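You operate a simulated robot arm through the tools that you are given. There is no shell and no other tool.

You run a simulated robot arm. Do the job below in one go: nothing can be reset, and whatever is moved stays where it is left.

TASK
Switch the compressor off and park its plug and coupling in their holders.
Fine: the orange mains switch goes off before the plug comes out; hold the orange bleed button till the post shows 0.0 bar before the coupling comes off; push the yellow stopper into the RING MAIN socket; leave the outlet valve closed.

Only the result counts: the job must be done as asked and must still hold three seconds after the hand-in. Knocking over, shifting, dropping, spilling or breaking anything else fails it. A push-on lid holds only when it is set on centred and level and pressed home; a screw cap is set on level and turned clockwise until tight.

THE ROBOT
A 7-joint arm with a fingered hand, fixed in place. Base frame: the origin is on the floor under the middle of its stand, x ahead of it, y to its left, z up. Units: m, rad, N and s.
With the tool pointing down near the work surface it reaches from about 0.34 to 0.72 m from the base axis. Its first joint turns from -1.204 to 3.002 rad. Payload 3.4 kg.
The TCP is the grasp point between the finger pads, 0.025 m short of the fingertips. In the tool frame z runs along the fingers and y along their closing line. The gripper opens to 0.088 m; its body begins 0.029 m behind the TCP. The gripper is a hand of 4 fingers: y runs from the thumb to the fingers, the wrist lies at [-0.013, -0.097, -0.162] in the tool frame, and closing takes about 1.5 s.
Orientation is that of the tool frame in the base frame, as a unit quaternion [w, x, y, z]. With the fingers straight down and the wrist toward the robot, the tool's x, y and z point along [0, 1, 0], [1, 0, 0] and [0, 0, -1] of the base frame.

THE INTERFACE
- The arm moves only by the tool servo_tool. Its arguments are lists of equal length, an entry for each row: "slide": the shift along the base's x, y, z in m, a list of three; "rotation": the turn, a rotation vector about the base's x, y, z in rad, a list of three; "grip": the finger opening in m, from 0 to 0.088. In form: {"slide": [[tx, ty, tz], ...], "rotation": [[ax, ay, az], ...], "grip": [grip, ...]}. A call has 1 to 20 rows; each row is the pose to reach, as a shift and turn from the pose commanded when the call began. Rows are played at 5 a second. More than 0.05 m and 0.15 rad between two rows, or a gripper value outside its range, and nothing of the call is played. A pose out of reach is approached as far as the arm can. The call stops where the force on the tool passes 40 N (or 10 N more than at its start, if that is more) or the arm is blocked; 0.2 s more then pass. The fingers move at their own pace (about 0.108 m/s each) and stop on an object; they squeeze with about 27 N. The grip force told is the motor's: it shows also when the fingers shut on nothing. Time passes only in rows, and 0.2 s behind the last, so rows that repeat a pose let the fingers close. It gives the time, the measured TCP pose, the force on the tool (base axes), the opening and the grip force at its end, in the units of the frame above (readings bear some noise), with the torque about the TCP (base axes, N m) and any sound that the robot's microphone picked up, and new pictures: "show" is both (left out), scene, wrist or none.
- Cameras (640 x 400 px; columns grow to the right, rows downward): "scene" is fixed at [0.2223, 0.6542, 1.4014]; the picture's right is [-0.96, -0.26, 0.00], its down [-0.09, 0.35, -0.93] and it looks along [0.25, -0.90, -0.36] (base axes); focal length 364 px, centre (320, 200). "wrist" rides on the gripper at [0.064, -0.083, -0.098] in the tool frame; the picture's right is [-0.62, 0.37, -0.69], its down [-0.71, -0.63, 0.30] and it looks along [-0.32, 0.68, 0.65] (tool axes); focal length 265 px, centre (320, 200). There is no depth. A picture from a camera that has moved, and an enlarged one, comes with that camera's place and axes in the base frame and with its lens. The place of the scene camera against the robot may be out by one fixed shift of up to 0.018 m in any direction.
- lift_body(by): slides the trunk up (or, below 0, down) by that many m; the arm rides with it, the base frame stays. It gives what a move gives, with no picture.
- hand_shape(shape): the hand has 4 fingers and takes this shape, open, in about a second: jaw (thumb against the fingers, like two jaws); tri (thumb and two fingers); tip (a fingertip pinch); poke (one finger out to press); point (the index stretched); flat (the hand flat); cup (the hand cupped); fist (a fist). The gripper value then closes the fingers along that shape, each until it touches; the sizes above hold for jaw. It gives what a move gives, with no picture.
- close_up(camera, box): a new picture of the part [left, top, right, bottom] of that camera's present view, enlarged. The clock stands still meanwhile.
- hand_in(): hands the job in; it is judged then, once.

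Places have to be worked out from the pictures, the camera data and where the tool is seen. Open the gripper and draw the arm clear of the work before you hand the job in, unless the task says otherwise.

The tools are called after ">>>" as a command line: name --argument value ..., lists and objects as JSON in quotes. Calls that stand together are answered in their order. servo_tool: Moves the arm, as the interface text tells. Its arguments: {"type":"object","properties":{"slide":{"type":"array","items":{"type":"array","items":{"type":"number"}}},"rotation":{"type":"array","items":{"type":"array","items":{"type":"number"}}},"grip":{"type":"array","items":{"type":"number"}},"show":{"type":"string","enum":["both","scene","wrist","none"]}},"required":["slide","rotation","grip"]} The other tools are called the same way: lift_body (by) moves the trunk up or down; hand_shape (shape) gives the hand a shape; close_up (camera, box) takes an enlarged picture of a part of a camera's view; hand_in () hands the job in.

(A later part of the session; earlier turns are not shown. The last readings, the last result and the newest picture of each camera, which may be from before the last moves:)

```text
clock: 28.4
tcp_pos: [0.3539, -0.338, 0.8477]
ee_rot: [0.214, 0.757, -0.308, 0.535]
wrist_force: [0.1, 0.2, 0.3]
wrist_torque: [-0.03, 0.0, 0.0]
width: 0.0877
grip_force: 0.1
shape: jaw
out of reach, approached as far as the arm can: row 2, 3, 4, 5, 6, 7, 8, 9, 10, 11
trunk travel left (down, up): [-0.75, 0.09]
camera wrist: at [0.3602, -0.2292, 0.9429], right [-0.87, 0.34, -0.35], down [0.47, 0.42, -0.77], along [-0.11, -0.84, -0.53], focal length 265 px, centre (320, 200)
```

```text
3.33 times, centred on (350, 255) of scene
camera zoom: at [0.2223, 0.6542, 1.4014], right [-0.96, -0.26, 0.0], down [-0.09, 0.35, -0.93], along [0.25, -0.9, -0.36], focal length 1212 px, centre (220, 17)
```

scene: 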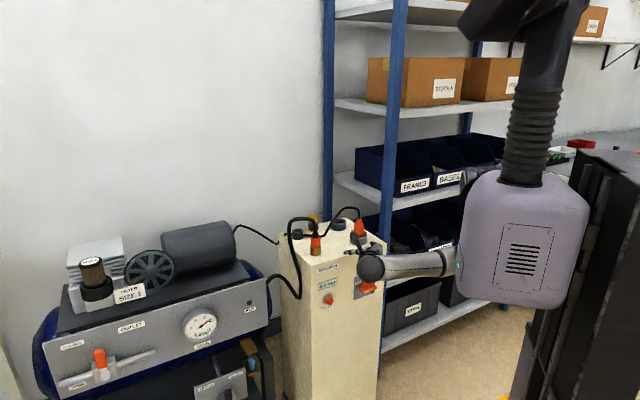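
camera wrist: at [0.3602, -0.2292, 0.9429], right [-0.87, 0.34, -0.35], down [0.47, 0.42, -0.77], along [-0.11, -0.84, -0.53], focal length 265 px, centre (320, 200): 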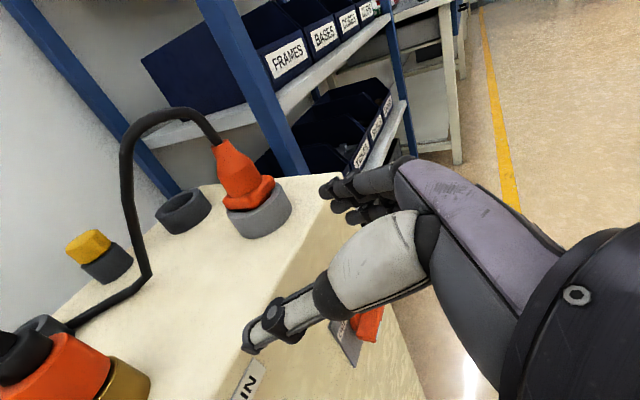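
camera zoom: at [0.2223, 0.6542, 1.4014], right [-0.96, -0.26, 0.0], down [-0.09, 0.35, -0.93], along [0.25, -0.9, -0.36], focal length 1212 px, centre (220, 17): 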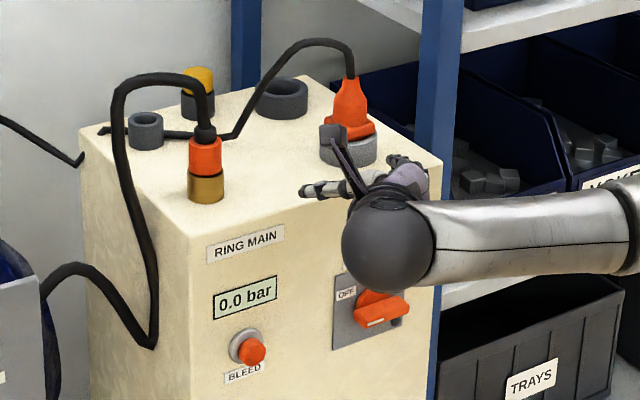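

The plug body spans about z 0.843–0.865 with its neck top at 0.889, axis near (0.390, -0.4745). I shift right along the panel to line up in front of it at grasp height.

>>> servo_tool --slide '[[-0.012, -0.013, 0.003], [-0.024, -0.026, 0.006], [-0.037, -0.039, 0.009], [-0.049, -0.052, 0.011]]' --rotation '[[0, 0, 0], [0, 0, 0], [0, 0, 0], [0, 0, 0]]' --grip '[0.088, 0.088, 0.088, 0.088]'

```text
clock: 29.4
tcp_pos: [0.3032, -0.3917, 0.8549]
ee_rot: [0.219, 0.757, -0.313, 0.53]
wrist_force: [0.8, -0.6, 0.1]
wrist_torque: [-0.01, 0.04, -0.02]
width: 0.088
grip_force: 0.0
shape: jaw
trunk travel left (down, up): [-0.75, 0.09]
camera wrist: at [0.312, -0.2821, 0.9496], right [-0.87, 0.35, -0.35], down [0.47, 0.42, -0.78], along [-0.13, -0.84, -0.53], focal length 265 px, centre (320, 200)
```

scene: 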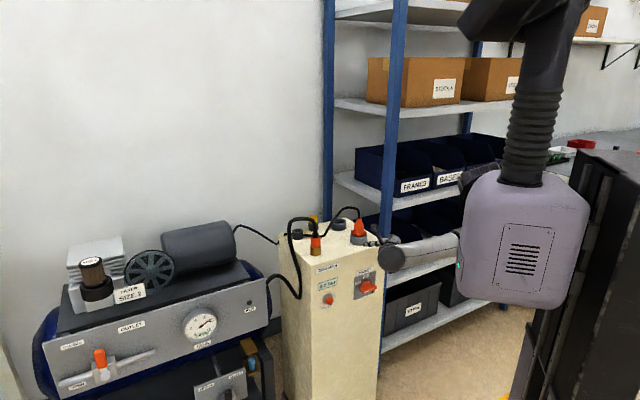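
wrist: 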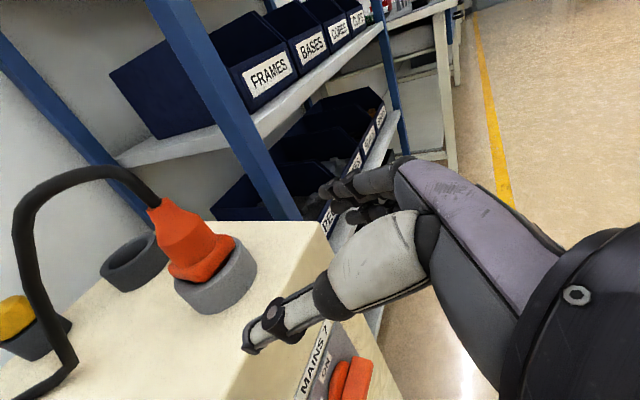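

Lined up: the plug body projects right at the point straight ahead of the grasp centre. I move forward in two stages, first 7 cm.

>>> servo_tool --slide '[[0.017, -0.016, 0.001], [0.034, -0.032, 0.002], [0.05, -0.048, 0.003]]' --rotation '[[0, 0, 0], [0, 0, 0], [0, 0, 0]]' --grip '[0.088, 0.088, 0.088]'

>>> close_up --camera "scene" --box '[310, 195, 430, 285]'

```text
clock: 30.2
tcp_pos: [0.3539, -0.4403, 0.8566]
ee_rot: [0.218, 0.757, -0.312, 0.531]
wrist_force: [0.9, 0.7, -0.3]
wrist_torque: [0.0, 0.0, -0.02]
width: 0.088
grip_force: 0.0
shape: jaw
trunk travel left (down, up): [-0.75, 0.09]
camera wrist: at [0.3621, -0.3308, 0.9524], right [-0.87, 0.35, -0.35], down [0.47, 0.42, -0.78], along [-0.13, -0.84, -0.53], focal length 265 px, centre (320, 200)
```

scene: 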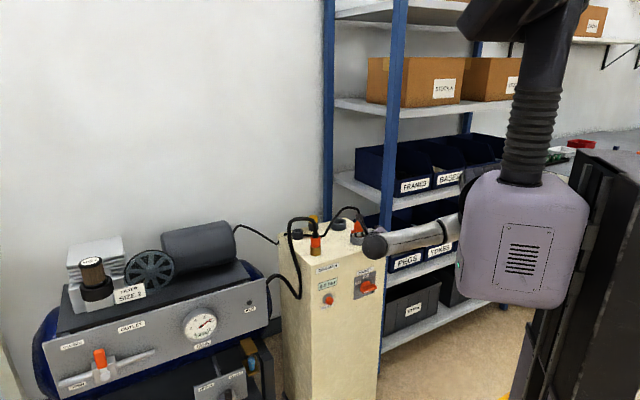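
wrist: 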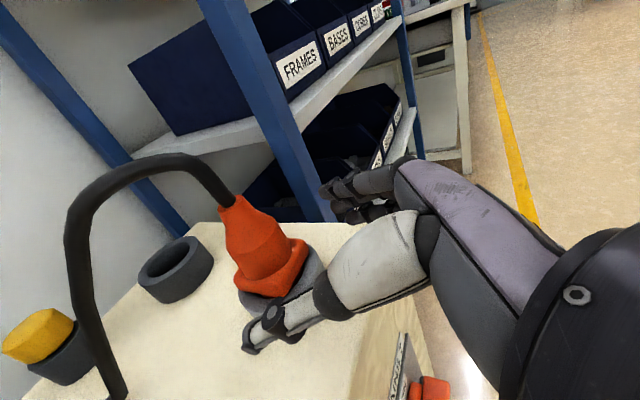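

```text
4.44 times, centred on (370, 240) of scene
camera zoom: at [0.2223, 0.6542, 1.4014], right [-0.96, -0.26, 0.0], down [-0.09, 0.35, -0.93], along [0.25, -0.9, -0.36], focal length 1616 px, centre (98, 22)
```

zoom: 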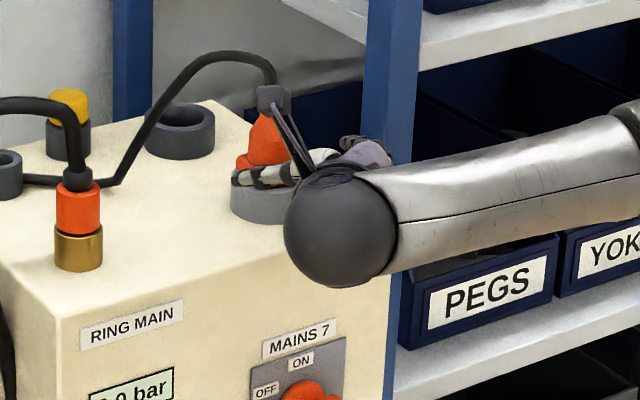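

Thumb and fingers straddle the plug. I move the last 5 cm to bring the plug axis to the grasp centre.

>>> servo_tool --slide '[[0.012, -0.0115, 0.001], [0.024, -0.023, 0.001], [0.036, -0.0345, 0.001]]' --rotation '[[0, 0, 0], [0, 0, 0], [0, 0, 0]]' --grip '[0.088, 0.088, 0.088]'

>>> close_up --camera "wrist" --box '[180, 120, 460, 380]'

>>> close_up --camera "scene" --box '[310, 195, 430, 285]'

```text
clock: 31.0
tcp_pos: [0.3873, -0.474, 0.8583]
ee_rot: [0.219, 0.758, -0.312, 0.53]
wrist_force: [-0.3, -0.5, 0.1]
wrist_torque: [-0.01, 0.03, -0.02]
width: 0.0876
grip_force: 0.1
shape: jaw
trunk travel left (down, up): [-0.75, 0.09]
camera wrist: at [0.3962, -0.3649, 0.9541], right [-0.87, 0.35, -0.35], down [0.47, 0.42, -0.78], along [-0.13, -0.84, -0.53], focal length 265 px, centre (320, 200)
```

scene: 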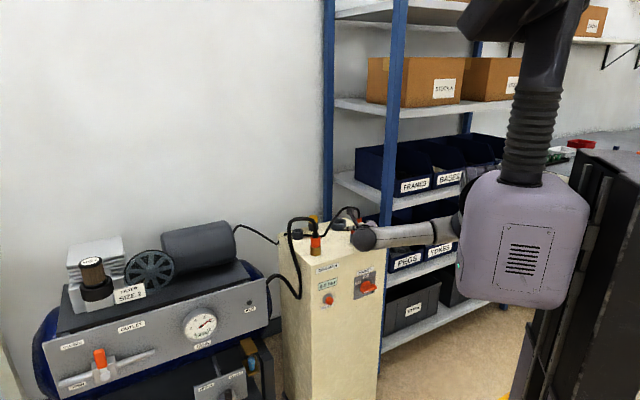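
wrist: 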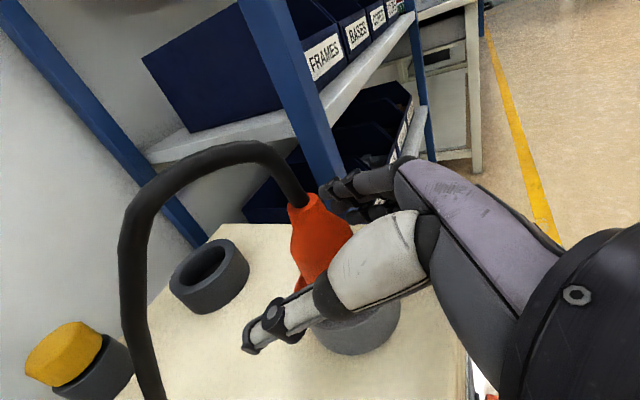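

```text
1.54 times, centred on (320, 250) of wrist
camera zoom: at [0.3962, -0.3649, 0.9541], right [-0.87, 0.35, -0.35], down [0.47, 0.42, -0.78], along [-0.13, -0.84, -0.53], focal length 408 px, centre (320, 123)
```

zoom: 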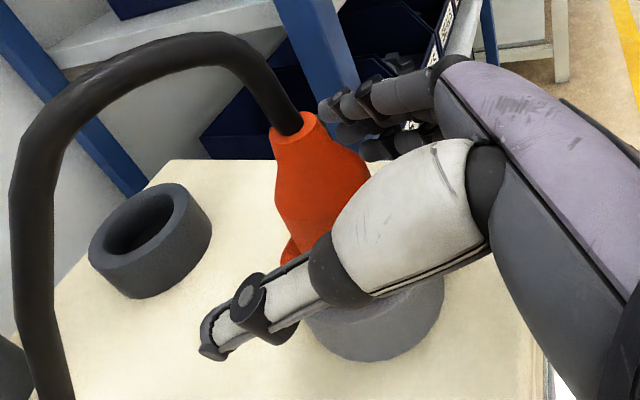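

```text
4.44 times, centred on (370, 240) of scene
camera zoom: at [0.2223, 0.6542, 1.4014], right [-0.96, -0.26, 0.0], down [-0.09, 0.35, -0.93], along [0.25, -0.9, -0.36], focal length 1616 px, centre (98, 22)
```

zoom: 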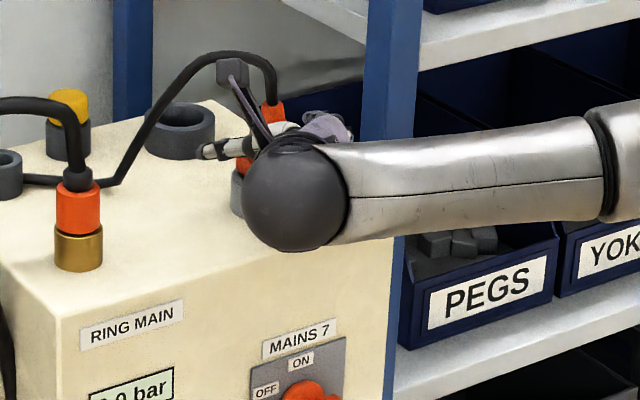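

The plug body sits between thumb and fingers. I close the hand on it.

>>> servo_tool --slide '[[0, 0, 0], [0, 0, 0], [0, 0, 0], [0, 0, 0], [0, 0, 0], [0, 0, 0], [0, 0, 0], [0, 0, 0]]' --rotation '[[0, 0, 0], [0, 0, 0], [0, 0, 0], [0, 0, 0], [0, 0, 0], [0, 0, 0], [0, 0, 0], [0, 0, 0]]' --grip '[0.07, 0.05, 0.03, 0.015, 0.0, 0.0, 0.0, 0.0]'

>>> close_up --camera "wrist" --box '[180, 120, 460, 380]'

```text
clock: 32.8
tcp_pos: [0.3882, -0.4742, 0.8598]
ee_rot: [0.219, 0.757, -0.311, 0.531]
wrist_force: [1.8, -2.7, 2.9]
wrist_torque: [-0.14, 0.09, -0.05]
width: 0.0262
grip_force: 27.2
shape: jaw
trunk travel left (down, up): [-0.75, 0.09]
camera wrist: at [0.3961, -0.3651, 0.9543], right [-0.87, 0.35, -0.35], down [0.47, 0.42, -0.78], along [-0.13, -0.84, -0.53], focal length 265 px, centre (320, 200)
```

scene: 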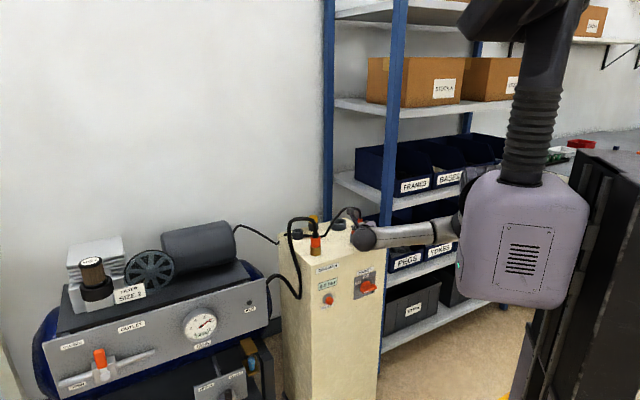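
wrist: 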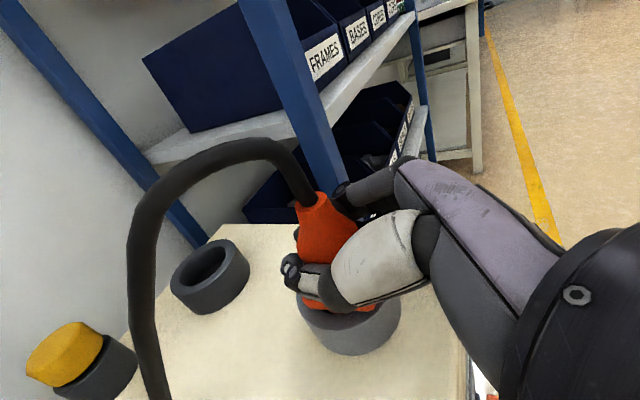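

```text
1.54 times, centred on (320, 250) of wrist
camera zoom: at [0.3961, -0.3651, 0.9543], right [-0.87, 0.35, -0.35], down [0.47, 0.42, -0.78], along [-0.13, -0.84, -0.53], focal length 408 px, centre (320, 123)
```

zoom: 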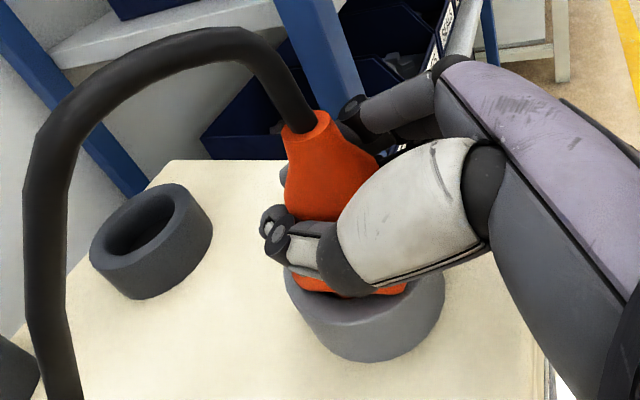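

The hand holds the plug (opening 0.026, 27 N). The mains is off, so I pull the plug straight up.

>>> servo_tool --slide '[[0, 0, 0.005], [0, 0, 0.012], [0, 0, 0.02], [0, 0, 0.03], [0, 0, 0.04], [0, 0, 0.05], [0, 0, 0.06]]' --rotation '[[0, 0, 0], [0, 0, 0], [0, 0, 0], [0, 0, 0], [0, 0, 0], [0, 0, 0], [0, 0, 0]]' --grip '[0, 0, 0, 0, 0, 0, 0]'

>>> close_up --camera "wrist" --box '[160, 120, 420, 380]'

>>> close_up --camera "scene" --box '[280, 180, 420, 285]'

```text
clock: 34.4
tcp_pos: [0.3883, -0.4712, 0.9196]
ee_rot: [0.219, 0.757, -0.313, 0.53]
wrist_force: [-0.3, 0.2, -1.6]
wrist_torque: [0.02, -0.01, 0.0]
width: 0.0251
grip_force: 26.9
shape: jaw
trunk travel left (down, up): [-0.75, 0.09]
camera wrist: at [0.3965, -0.3622, 1.0138], right [-0.87, 0.35, -0.35], down [0.47, 0.42, -0.78], along [-0.13, -0.84, -0.53], focal length 265 px, centre (320, 200)
```

scene: 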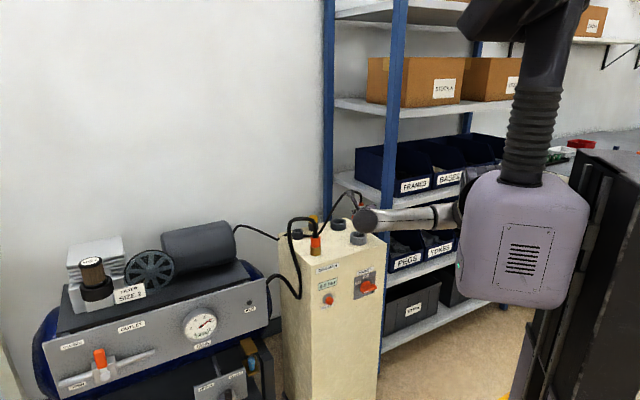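
wrist: 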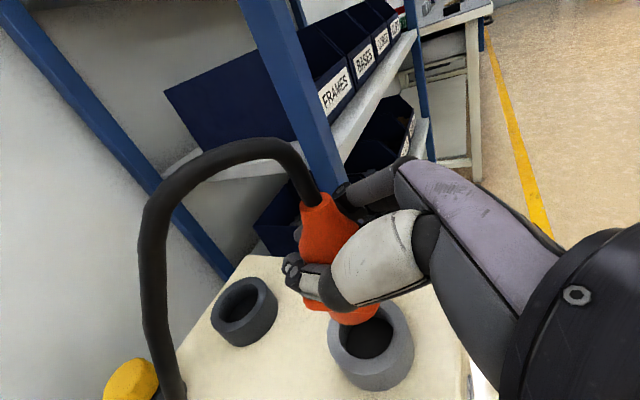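

```text
1.54 times, centred on (290, 250) of wrist
camera zoom: at [0.3965, -0.3622, 1.0138], right [-0.87, 0.35, -0.35], down [0.47, 0.42, -0.78], along [-0.13, -0.84, -0.53], focal length 408 px, centre (366, 123)
```

zoom: 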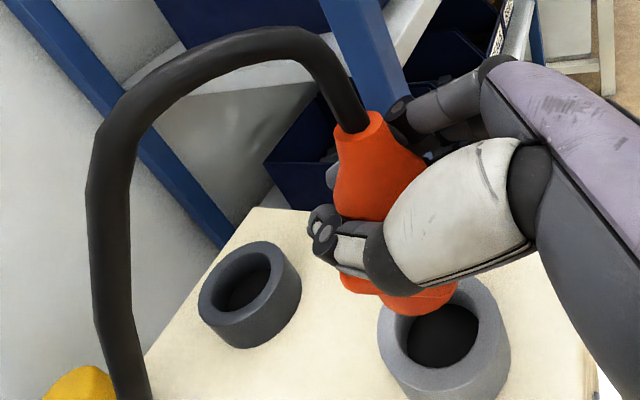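

```text
3.81 times, centred on (350, 232) of scene
camera zoom: at [0.2223, 0.6542, 1.4014], right [-0.96, -0.26, 0.0], down [-0.09, 0.35, -0.93], along [0.25, -0.9, -0.36], focal length 1385 px, centre (206, 76)
```

zoom: 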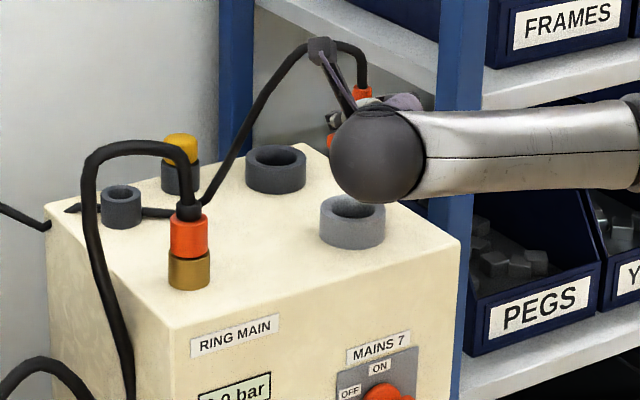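

The plug is free (its weight shows as -1.6 N). The plug holder lies straight behind, offset about (0.0945, -0.0945) from the mains socket, so I carry the plug there with the same grasp, staying high.

>>> servo_tool --slide '[[0.014, -0.014, 0.005], [0.03, -0.03, 0.01], [0.046, -0.046, 0.01], [0.062, -0.062, 0.01], [0.078, -0.078, 0.01], [0.0945, -0.0945, 0.01], [0.0945, -0.0945, 0.01]]' --rotation '[[0, 0, 0], [0, 0, 0], [0, 0, 0], [0, 0, 0], [0, 0, 0], [0, 0, 0], [0, 0, 0]]' --grip '[0, 0, 0, 0, 0, 0, 0]'

>>> close_up --camera "wrist" --box '[200, 140, 460, 400]'

>>> close_up --camera "scene" --box '[280, 180, 420, 285]'

```text
clock: 36.0
tcp_pos: [0.3967, -0.5076, 0.9219]
ee_rot: [0.219, 0.757, -0.313, 0.53]
wrist_force: [0.3, 0.2, -0.9]
wrist_torque: [-0.02, 0.0, -0.02]
width: 0.0249
grip_force: 27.3
shape: jaw
out of reach, approached as far as the arm can: row 1, 2, 3, 4, 5, 6, 7
trunk travel left (down, up): [-0.75, 0.09]
camera wrist: at [0.406, -0.3978, 1.018], right [-0.87, 0.35, -0.35], down [0.47, 0.42, -0.78], along [-0.13, -0.84, -0.53], focal length 265 px, centre (320, 200)
```

scene: 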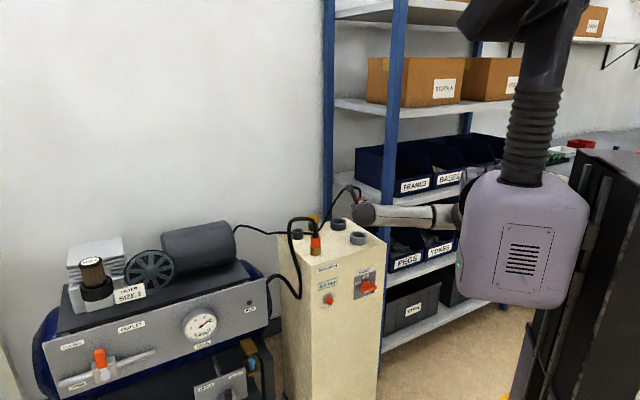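
wrist: 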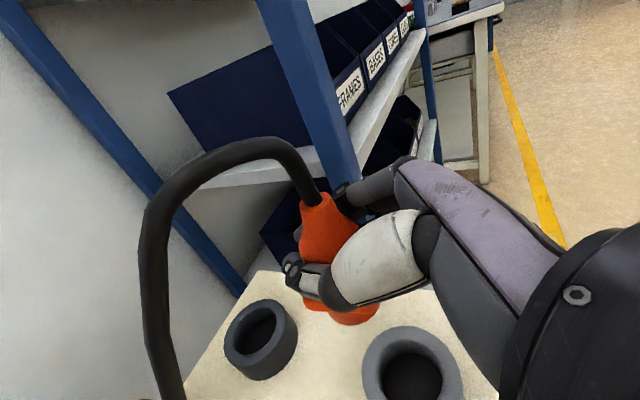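

```text
1.54 times, centred on (330, 270) of wrist
camera zoom: at [0.406, -0.3978, 1.018], right [-0.87, 0.35, -0.35], down [0.47, 0.42, -0.78], along [-0.13, -0.84, -0.53], focal length 408 px, centre (305, 92)
```

zoom: 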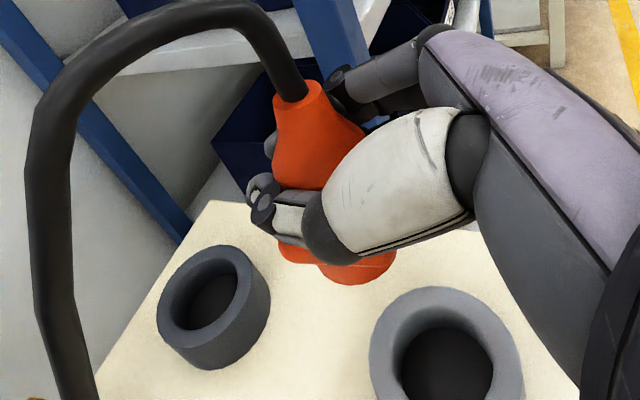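

```text
3.81 times, centred on (350, 232) of scene
camera zoom: at [0.2223, 0.6542, 1.4014], right [-0.96, -0.26, 0.0], down [-0.09, 0.35, -0.93], along [0.25, -0.9, -0.36], focal length 1385 px, centre (206, 76)
```

zoom: 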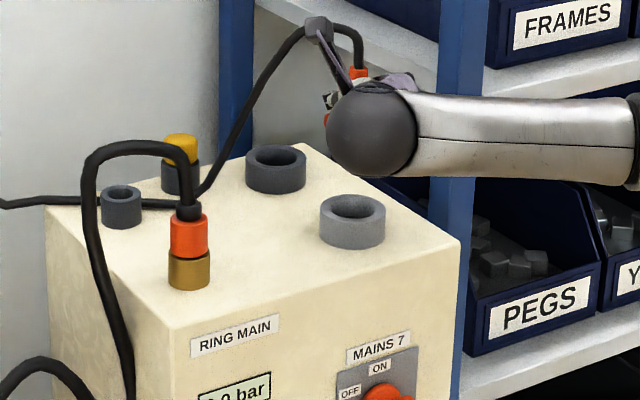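

The arm stalls short of the holder with this wrist angle (position reached: (0.397, -0.508)). Turning the hand +45° about the vertical should suit the arm better, so I do that while moving partway to the holder.

>>> servo_tool --slide '[[0.006, -0.004, 0.003], [0.014, -0.01, 0.006], [0.022, -0.017, 0.009], [0.03, -0.024, 0.01], [0.038, -0.031, 0.01], [0.046, -0.037, 0.01], [0.053, -0.042, 0.01]]' --rotation '[[0, 0, 0.112], [0, 0, 0.224], [0, 0, 0.336], [0, 0, 0.449], [0, 0, 0.561], [0, 0, 0.673], [0, 0, 0.785]]' --grip '[0, 0, 0, 0, 0, 0, 0]'

>>> close_up --camera "scene" --box '[280, 180, 420, 285]'

```text
clock: 37.6
tcp_pos: [0.4513, -0.5472, 0.9285]
ee_rot: [-0.001, 0.818, 0.002, 0.575]
wrist_force: [-0.2, -0.9, -1.1]
wrist_torque: [0.02, 0.0, 0.02]
width: 0.0248
grip_force: 27.0
shape: jaw
trunk travel left (down, up): [-0.75, 0.09]
camera wrist: at [0.3802, -0.4642, 1.0246], right [-0.86, -0.37, -0.35], down [0.04, 0.63, -0.78], along [0.51, -0.68, -0.53], focal length 265 px, centre (320, 200)
```

scene: 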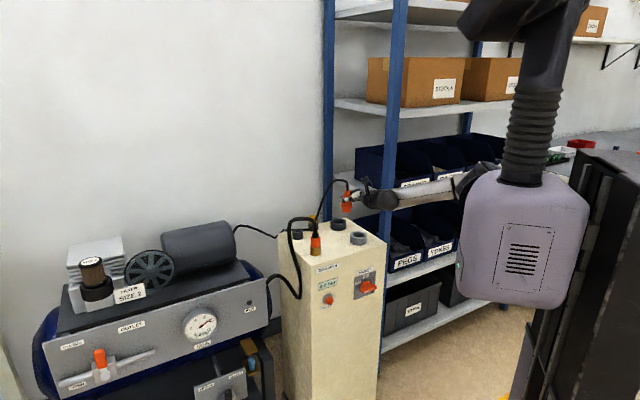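
wrist: 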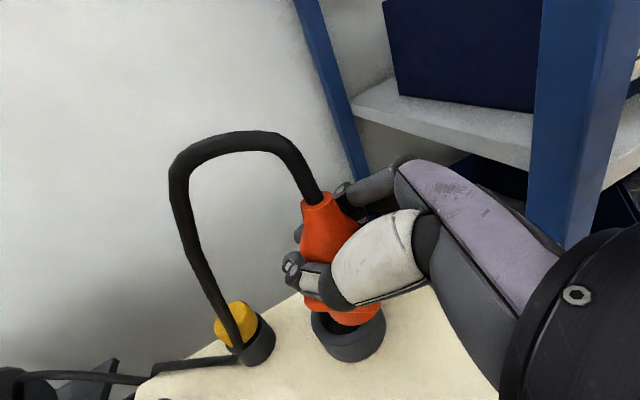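

```text
3.81 times, centred on (350, 232) of scene
camera zoom: at [0.2223, 0.6542, 1.4014], right [-0.96, -0.26, 0.0], down [-0.09, 0.35, -0.93], along [0.25, -0.9, -0.36], focal length 1385 px, centre (206, 76)
```

zoom: 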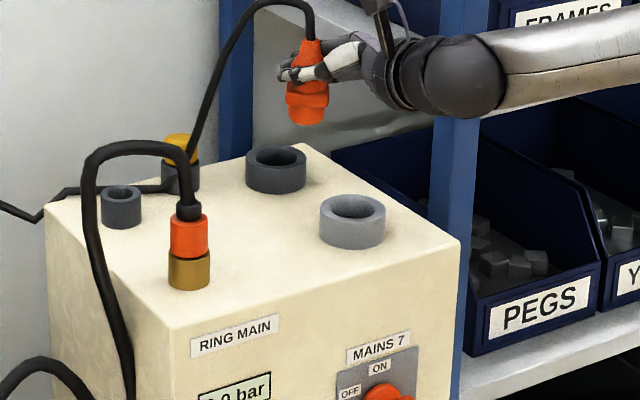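

That pose works well and now both cameras see the plug. I enlarge the views to judge its tilt and the holder's place.

>>> close_up --camera "scene" --box '[325, 180, 375, 240]'

>>> close_up --camera "wrist" --box '[200, 160, 440, 400]'

```text
6.67 times, centred on (350, 210) of scene
camera zoom: at [0.2223, 0.6542, 1.4014], right [-0.96, -0.26, 0.0], down [-0.09, 0.35, -0.93], along [0.25, -0.9, -0.36], focal length 2424 px, centre (120, 133)
```

zoom: 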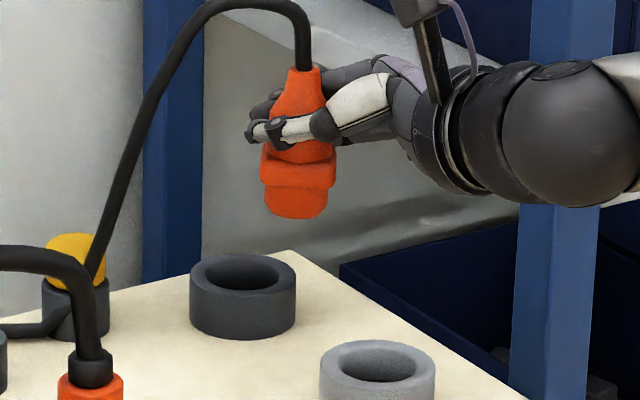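

```text
1.67 times, centred on (320, 280) of wrist
camera zoom: at [0.3802, -0.4642, 1.0246], right [-0.86, -0.37, -0.35], down [0.04, 0.63, -0.78], along [0.51, -0.68, -0.53], focal length 442 px, centre (320, 67)
```

zoom: 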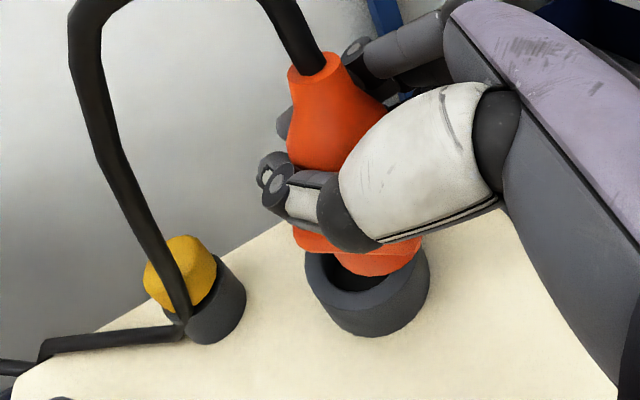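

The plug hangs nearly upright (about 2° tilt), its nose ~32 mm wide against a ~40 mm holder bore at about (0.483, -0.568). I move over the bore and check alignment.

>>> servo_tool --slide '[[0.011, -0.007, 0], [0.022, -0.014, 0], [0.032, -0.021, 0], [0.032, -0.021, -0.01], [0.032, -0.021, -0.02], [0.032, -0.021, -0.025]]' --rotation '[[0, 0, 0], [0, 0, 0], [0, 0, 0], [0, 0, 0], [0, 0, 0], [0, 0, 0]]' --grip '[0, 0, 0, 0, 0, 0]'

>>> close_up --camera "scene" --box '[315, 190, 365, 250]'

>>> close_up --camera "wrist" --box '[240, 160, 440, 360]'

```text
clock: 39.0
tcp_pos: [0.4837, -0.5656, 0.9044]
ee_rot: [0.0, 0.819, 0.0, 0.574]
wrist_force: [-0.1, 0.2, -1.6]
wrist_torque: [-0.02, 0.01, 0.02]
width: 0.0246
grip_force: 27.0
shape: jaw
trunk travel left (down, up): [-0.75, 0.09]
camera wrist: at [0.4122, -0.4827, 0.9994], right [-0.86, -0.37, -0.35], down [0.04, 0.63, -0.78], along [0.51, -0.68, -0.53], focal length 265 px, centre (320, 200)
```

scene: 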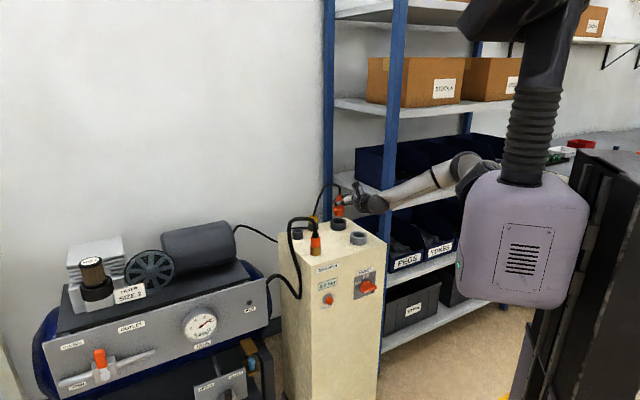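
wrist: 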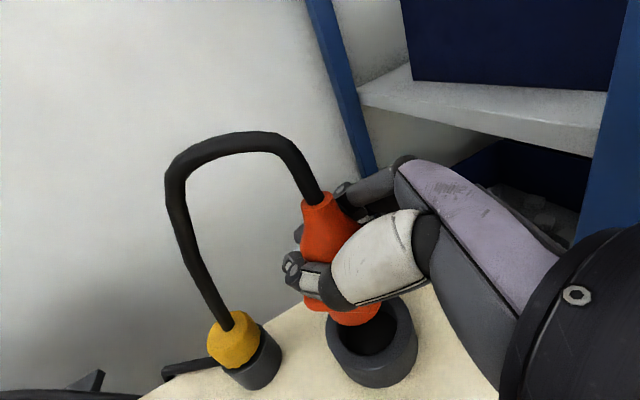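

```text
6.67 times, centred on (340, 220) of scene
camera zoom: at [0.2223, 0.6542, 1.4014], right [-0.96, -0.26, 0.0], down [-0.09, 0.35, -0.93], along [0.25, -0.9, -0.36], focal length 2424 px, centre (187, 67)
```

zoom: 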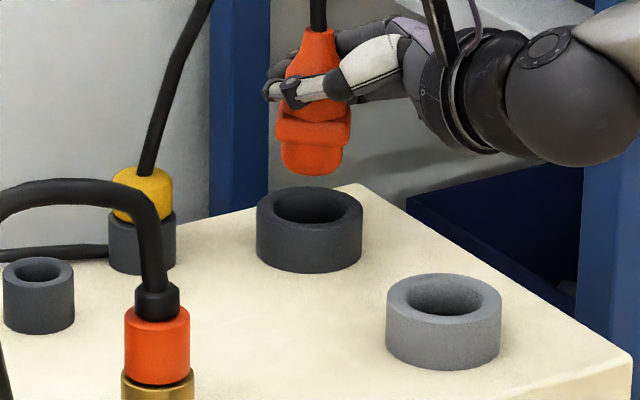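

```text
2.00 times, centred on (340, 260) of wrist
camera zoom: at [0.4122, -0.4827, 0.9994], right [-0.86, -0.37, -0.35], down [0.04, 0.63, -0.78], along [0.51, -0.68, -0.53], focal length 531 px, centre (280, 80)
```

zoom: 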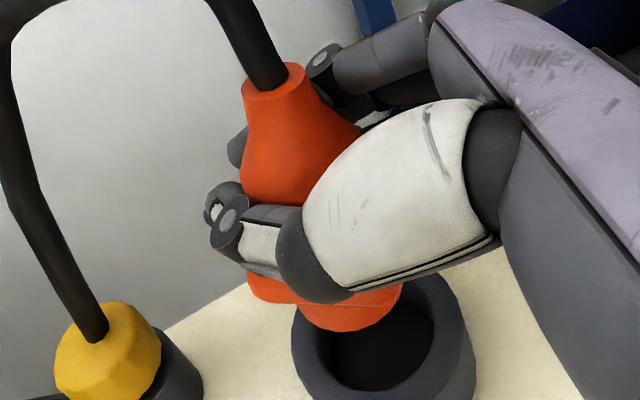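

The nose hangs ~2.5 cm over the bore, within a few mm by both views. I nudge 2 mm and lower 2 cm, then check again.

>>> servo_tool --slide '[[0.0, -0.002, -0.006], [0.0, -0.002, -0.013], [0.0, -0.002, -0.02]]' --rotation '[[0, 0, 0], [0, 0, 0], [0, 0, 0]]' --grip '[0, 0, 0]'

>>> close_up --camera "scene" --box '[320, 195, 360, 240]'

>>> close_up --camera "wrist" --box '[260, 200, 420, 360]'

```text
clock: 39.8
tcp_pos: [0.4837, -0.5696, 0.8833]
ee_rot: [0.0, 0.819, 0.001, 0.574]
wrist_force: [1.1, 0.4, -1.8]
wrist_torque: [0.02, -0.03, -0.01]
width: 0.0243
grip_force: 26.8
shape: jaw
trunk travel left (down, up): [-0.75, 0.09]
camera wrist: at [0.4122, -0.4857, 0.979], right [-0.86, -0.37, -0.35], down [0.04, 0.63, -0.78], along [0.5, -0.68, -0.53], focal length 265 px, centre (320, 200)
```

scene: 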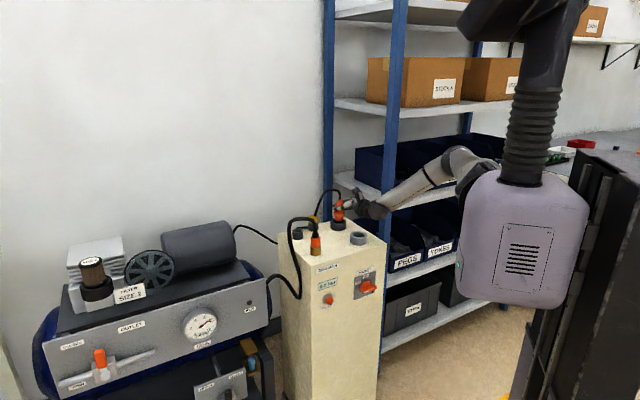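
wrist: 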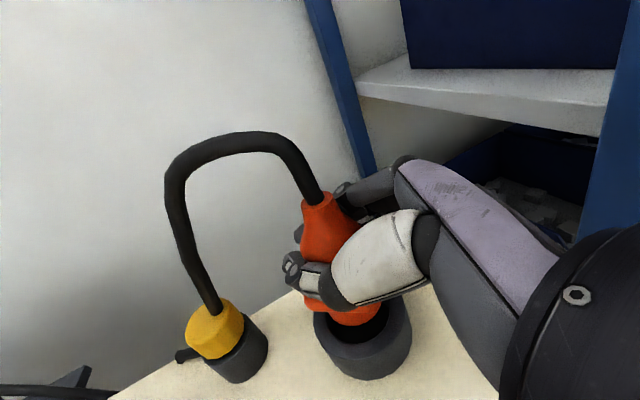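

```text
8.89 times, centred on (340, 218) of scene
camera zoom: at [0.2223, 0.6542, 1.4014], right [-0.96, -0.26, 0.0], down [-0.09, 0.35, -0.93], along [0.25, -0.9, -0.36], focal length 3231 px, centre (142, 44)
```

zoom: 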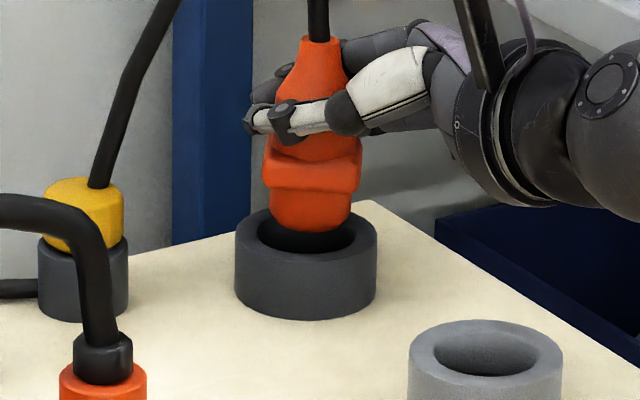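

```text
2.50 times, centred on (340, 280) of wrist
camera zoom: at [0.4122, -0.4857, 0.979], right [-0.86, -0.37, -0.35], down [0.04, 0.63, -0.78], along [0.5, -0.68, -0.53], focal length 664 px, centre (270, 0)
```

zoom: 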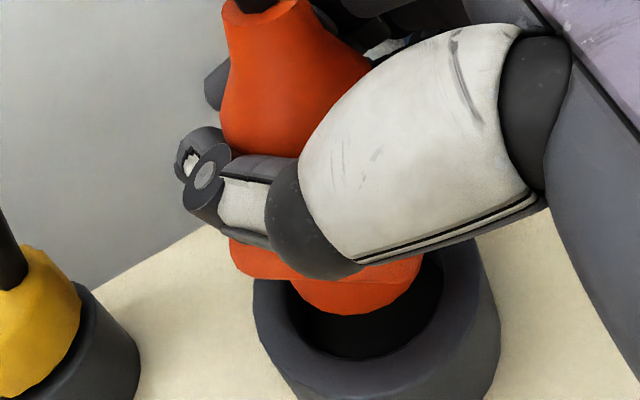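

The nose is just over the bore. I correct by about (+1.5, +3) mm and lower slowly with the force limit as a guard.

>>> servo_tool --slide '[[0.0015, 0.003, 0], [0.0015, 0.003, -0.004], [0.0015, 0.003, -0.008], [0.0015, 0.003, -0.012]]' --rotation '[[0, 0, 0], [0, 0, 0], [0, 0, 0], [0, 0, 0]]' --grip '[0, 0, 0, 0]'

>>> close_up --camera "scene" --box '[320, 195, 360, 240]'

>>> close_up --camera "wrist" --box '[260, 200, 420, 360]'

```text
clock: 40.8
tcp_pos: [0.485, -0.5665, 0.8724]
ee_rot: [0.0, 0.819, 0.001, 0.574]
wrist_force: [-0.5, -0.4, -0.9]
wrist_torque: [-0.01, 0.0, 0.04]
width: 0.0245
grip_force: 26.6
shape: jaw
trunk travel left (down, up): [-0.75, 0.09]
camera wrist: at [0.4138, -0.4825, 0.9676], right [-0.86, -0.37, -0.35], down [0.04, 0.63, -0.78], along [0.51, -0.68, -0.53], focal length 265 px, centre (320, 200)
```

scene: 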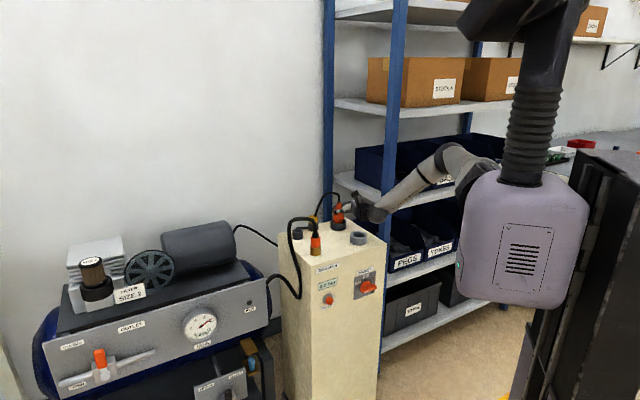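
wrist: 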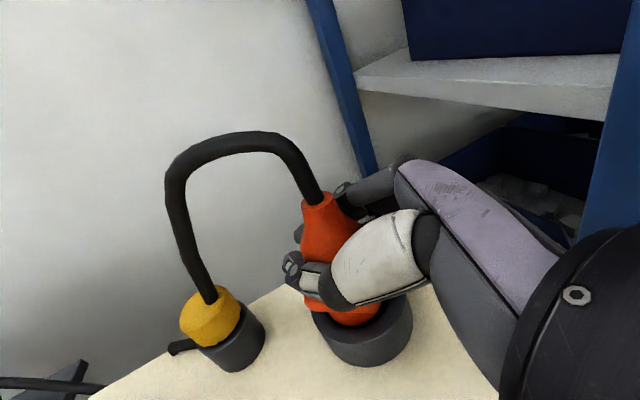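

```text
8.89 times, centred on (340, 218) of scene
camera zoom: at [0.2223, 0.6542, 1.4014], right [-0.96, -0.26, 0.0], down [-0.09, 0.35, -0.93], along [0.25, -0.9, -0.36], focal length 3231 px, centre (142, 44)
```

zoom: 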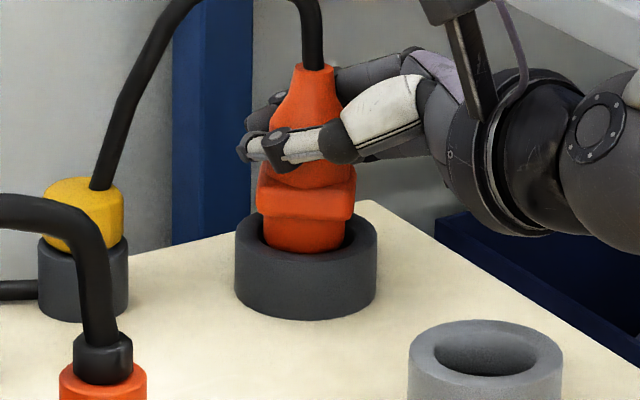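

```text
2.50 times, centred on (340, 280) of wrist
camera zoom: at [0.4138, -0.4825, 0.9676], right [-0.86, -0.37, -0.35], down [0.04, 0.63, -0.78], along [0.51, -0.68, -0.53], focal length 664 px, centre (270, 0)
```

zoom: 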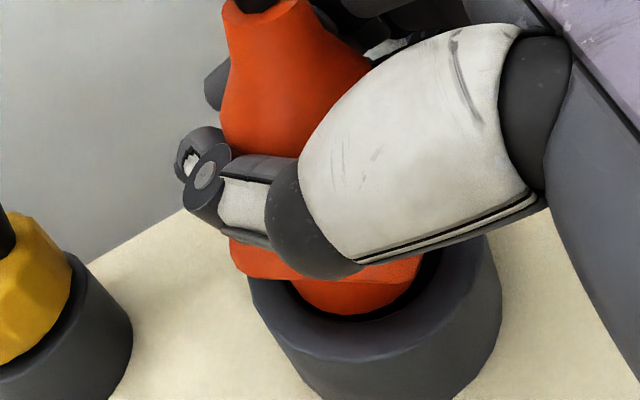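

The nose has entered the bore freely. I keep lowering until it seats.

>>> servo_tool --slide '[[0, 0, -0.004], [0, 0, -0.008], [0, 0, -0.012], [0, 0, -0.014], [0, 0, -0.016]]' --rotation '[[0, 0, 0], [0, 0, 0], [0, 0, 0], [0, 0, 0], [0, 0, 0]]' --grip '[0, 0, 0, 0, 0]'

>>> close_up --camera "scene" --box '[320, 195, 360, 240]'

>>> close_up --camera "wrist" --box '[260, 200, 420, 360]'

```text
clock: 42.0
tcp_pos: [0.485, -0.5636, 0.8585]
ee_rot: [0.001, 0.818, 0.001, 0.576]
wrist_force: [0.0, -0.2, 10.5]
wrist_torque: [-0.25, -0.04, 0.01]
width: 0.0248
grip_force: 27.1
shape: jaw
trunk travel left (down, up): [-0.75, 0.09]
camera wrist: at [0.4135, -0.48, 0.9539], right [-0.86, -0.37, -0.35], down [0.05, 0.63, -0.78], along [0.51, -0.68, -0.52], focal length 265 px, centre (320, 200)
```

scene: 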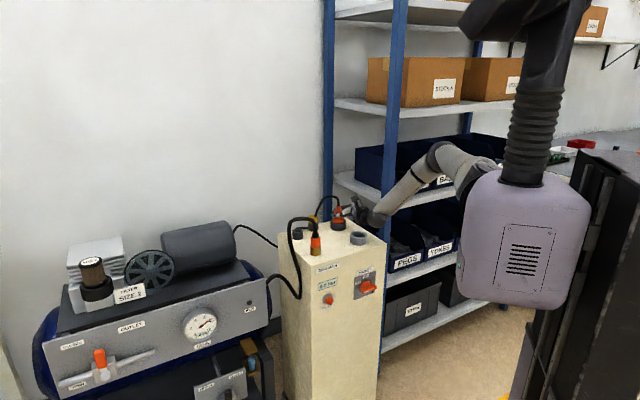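
wrist: 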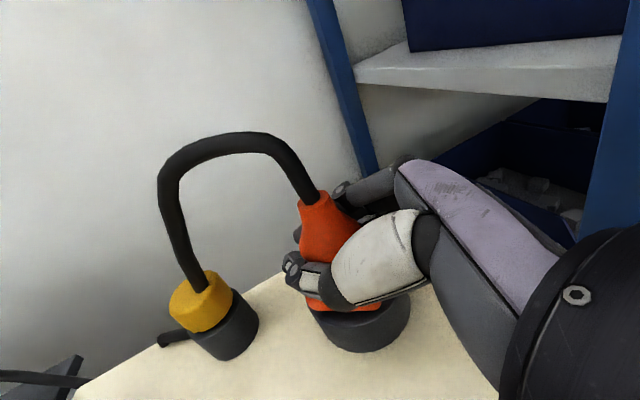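

```text
8.89 times, centred on (340, 218) of scene
camera zoom: at [0.2223, 0.6542, 1.4014], right [-0.96, -0.26, 0.0], down [-0.09, 0.35, -0.93], along [0.25, -0.9, -0.36], focal length 3231 px, centre (142, 44)
```

zoom: 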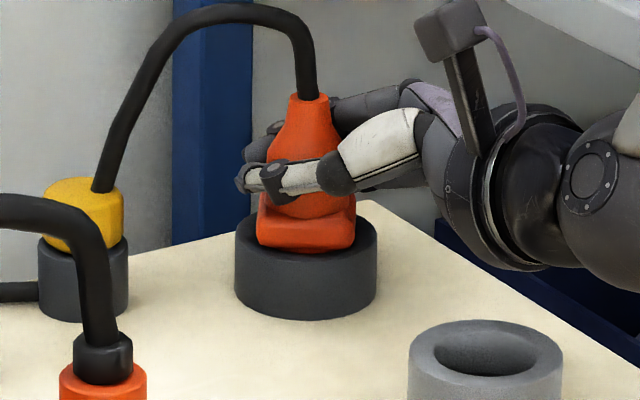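

```text
2.50 times, centred on (340, 280) of wrist
camera zoom: at [0.4135, -0.48, 0.9539], right [-0.86, -0.37, -0.35], down [0.05, 0.63, -0.78], along [0.51, -0.68, -0.52], focal length 664 px, centre (270, 0)
```

zoom: 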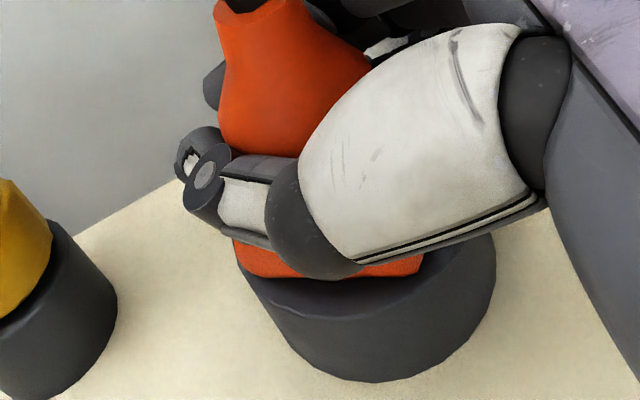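

It seated at the same height as it had in the mains socket, with 10 N of contact. I press a touch more and then open the hand.

>>> servo_tool --slide '[[0, 0, -0.002], [0, 0, -0.002], [0, 0, 0], [0, 0, 0], [0, 0, 0], [0, 0, 0], [0, 0, 0], [0, 0, 0]]' --rotation '[[0, 0, 0], [0, 0, 0], [0, 0, 0], [0, 0, 0], [0, 0, 0], [0, 0, 0], [0, 0, 0], [0, 0, 0]]' --grip '[0, 0, 0, 0.03, 0.045, 0.06, 0.08, 0.088]'

>>> close_up --camera "scene" --box '[320, 195, 360, 240]'

```text
clock: 43.8
tcp_pos: [0.4851, -0.5649, 0.8558]
ee_rot: [0.0, 0.819, 0.0, 0.573]
wrist_force: [0.3, 0.7, -0.1]
wrist_torque: [-0.05, 0.0, 0.01]
width: 0.0877
grip_force: 0.1
shape: jaw
trunk travel left (down, up): [-0.75, 0.09]
camera wrist: at [0.4135, -0.4822, 0.9522], right [-0.86, -0.37, -0.35], down [0.04, 0.63, -0.78], along [0.5, -0.68, -0.53], focal length 265 px, centre (320, 200)
```

scene: 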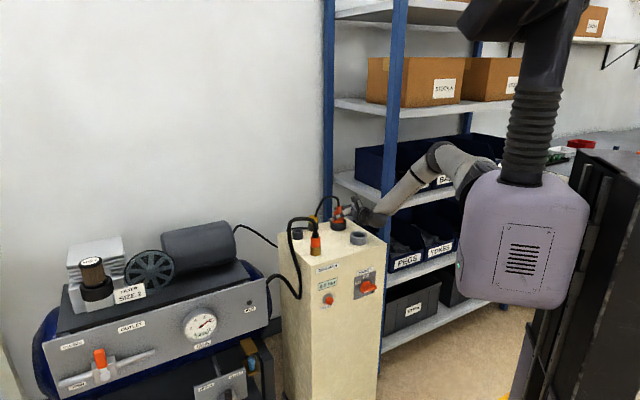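
wrist: 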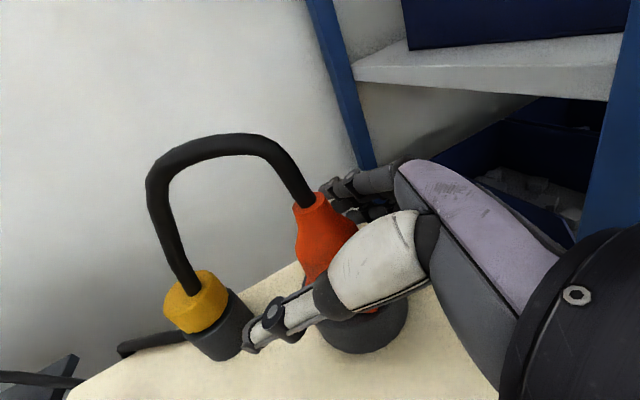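

```text
8.89 times, centred on (340, 218) of scene
camera zoom: at [0.2223, 0.6542, 1.4014], right [-0.96, -0.26, 0.0], down [-0.09, 0.35, -0.93], along [0.25, -0.9, -0.36], focal length 3231 px, centre (142, 44)
```

zoom: 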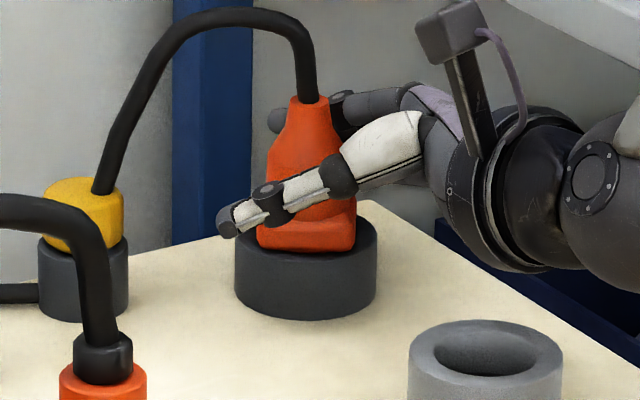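

The plug stands in its holder. I draw the open hand straight back (−x) clear of it, then up a bit.

>>> servo_tool --slide '[[-0.015, 0, 0.001], [-0.035, 0, 0.004], [-0.055, 0, 0.006], [-0.075, 0, 0.01], [-0.09, 0, 0.03]]' --rotation '[[0, 0, 0], [0, 0, 0], [0, 0, 0], [0, 0, 0], [0, 0, 0]]' --grip '[0.088, 0.088, 0.088, 0.088, 0.088]'

>>> close_up --camera "scene" --box '[280, 190, 380, 265]'

>>> close_up --camera "wrist" --box '[80, 140, 400, 400]'

```text
clock: 45.0
tcp_pos: [0.3929, -0.5635, 0.8894]
ee_rot: [0.0, 0.819, 0.001, 0.574]
wrist_force: [-0.5, 0.5, 0.7]
wrist_torque: [0.01, 0.01, -0.02]
width: 0.0876
grip_force: 0.0
shape: jaw
trunk travel left (down, up): [-0.75, 0.09]
camera wrist: at [0.3227, -0.4802, 0.9837], right [-0.86, -0.37, -0.35], down [0.04, 0.63, -0.78], along [0.51, -0.68, -0.53], focal length 265 px, centre (320, 200)
```

scene: 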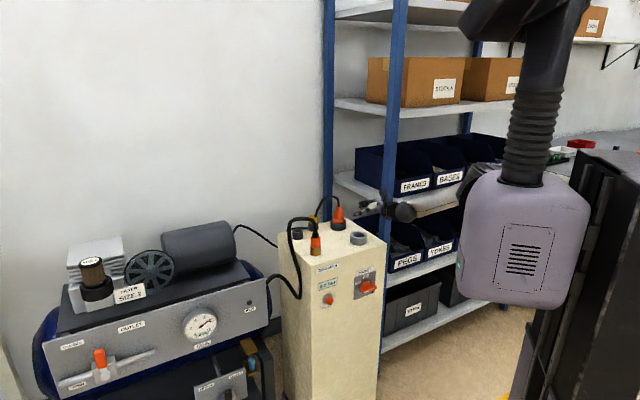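
wrist: 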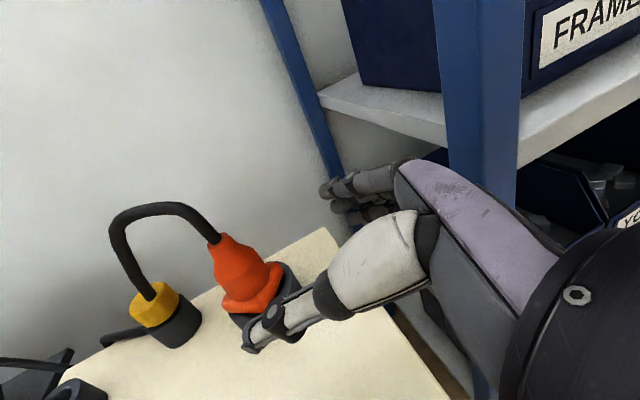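

```text
5.33 times, centred on (330, 228) of scene
camera zoom: at [0.2223, 0.6542, 1.4014], right [-0.96, -0.26, 0.0], down [-0.09, 0.35, -0.93], along [0.25, -0.9, -0.36], focal length 1939 px, centre (267, 53)
```

zoom: 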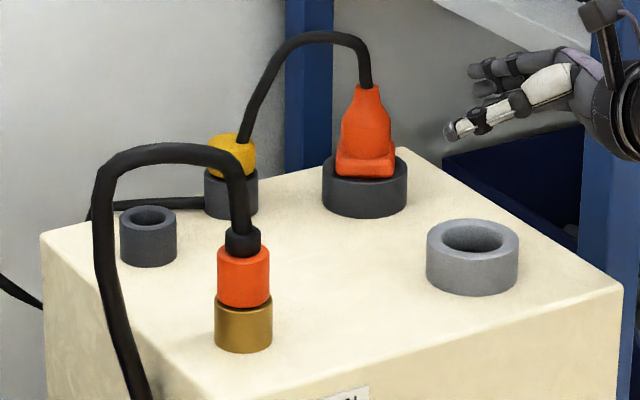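

```text
1.54 times, centred on (240, 270) of wrist
camera zoom: at [0.3227, -0.4802, 0.9837], right [-0.86, -0.37, -0.35], down [0.04, 0.63, -0.78], along [0.51, -0.68, -0.53], focal length 408 px, centre (443, 92)
```

zoom: 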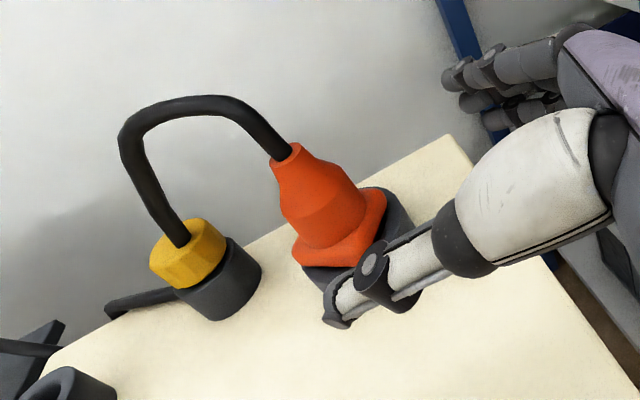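

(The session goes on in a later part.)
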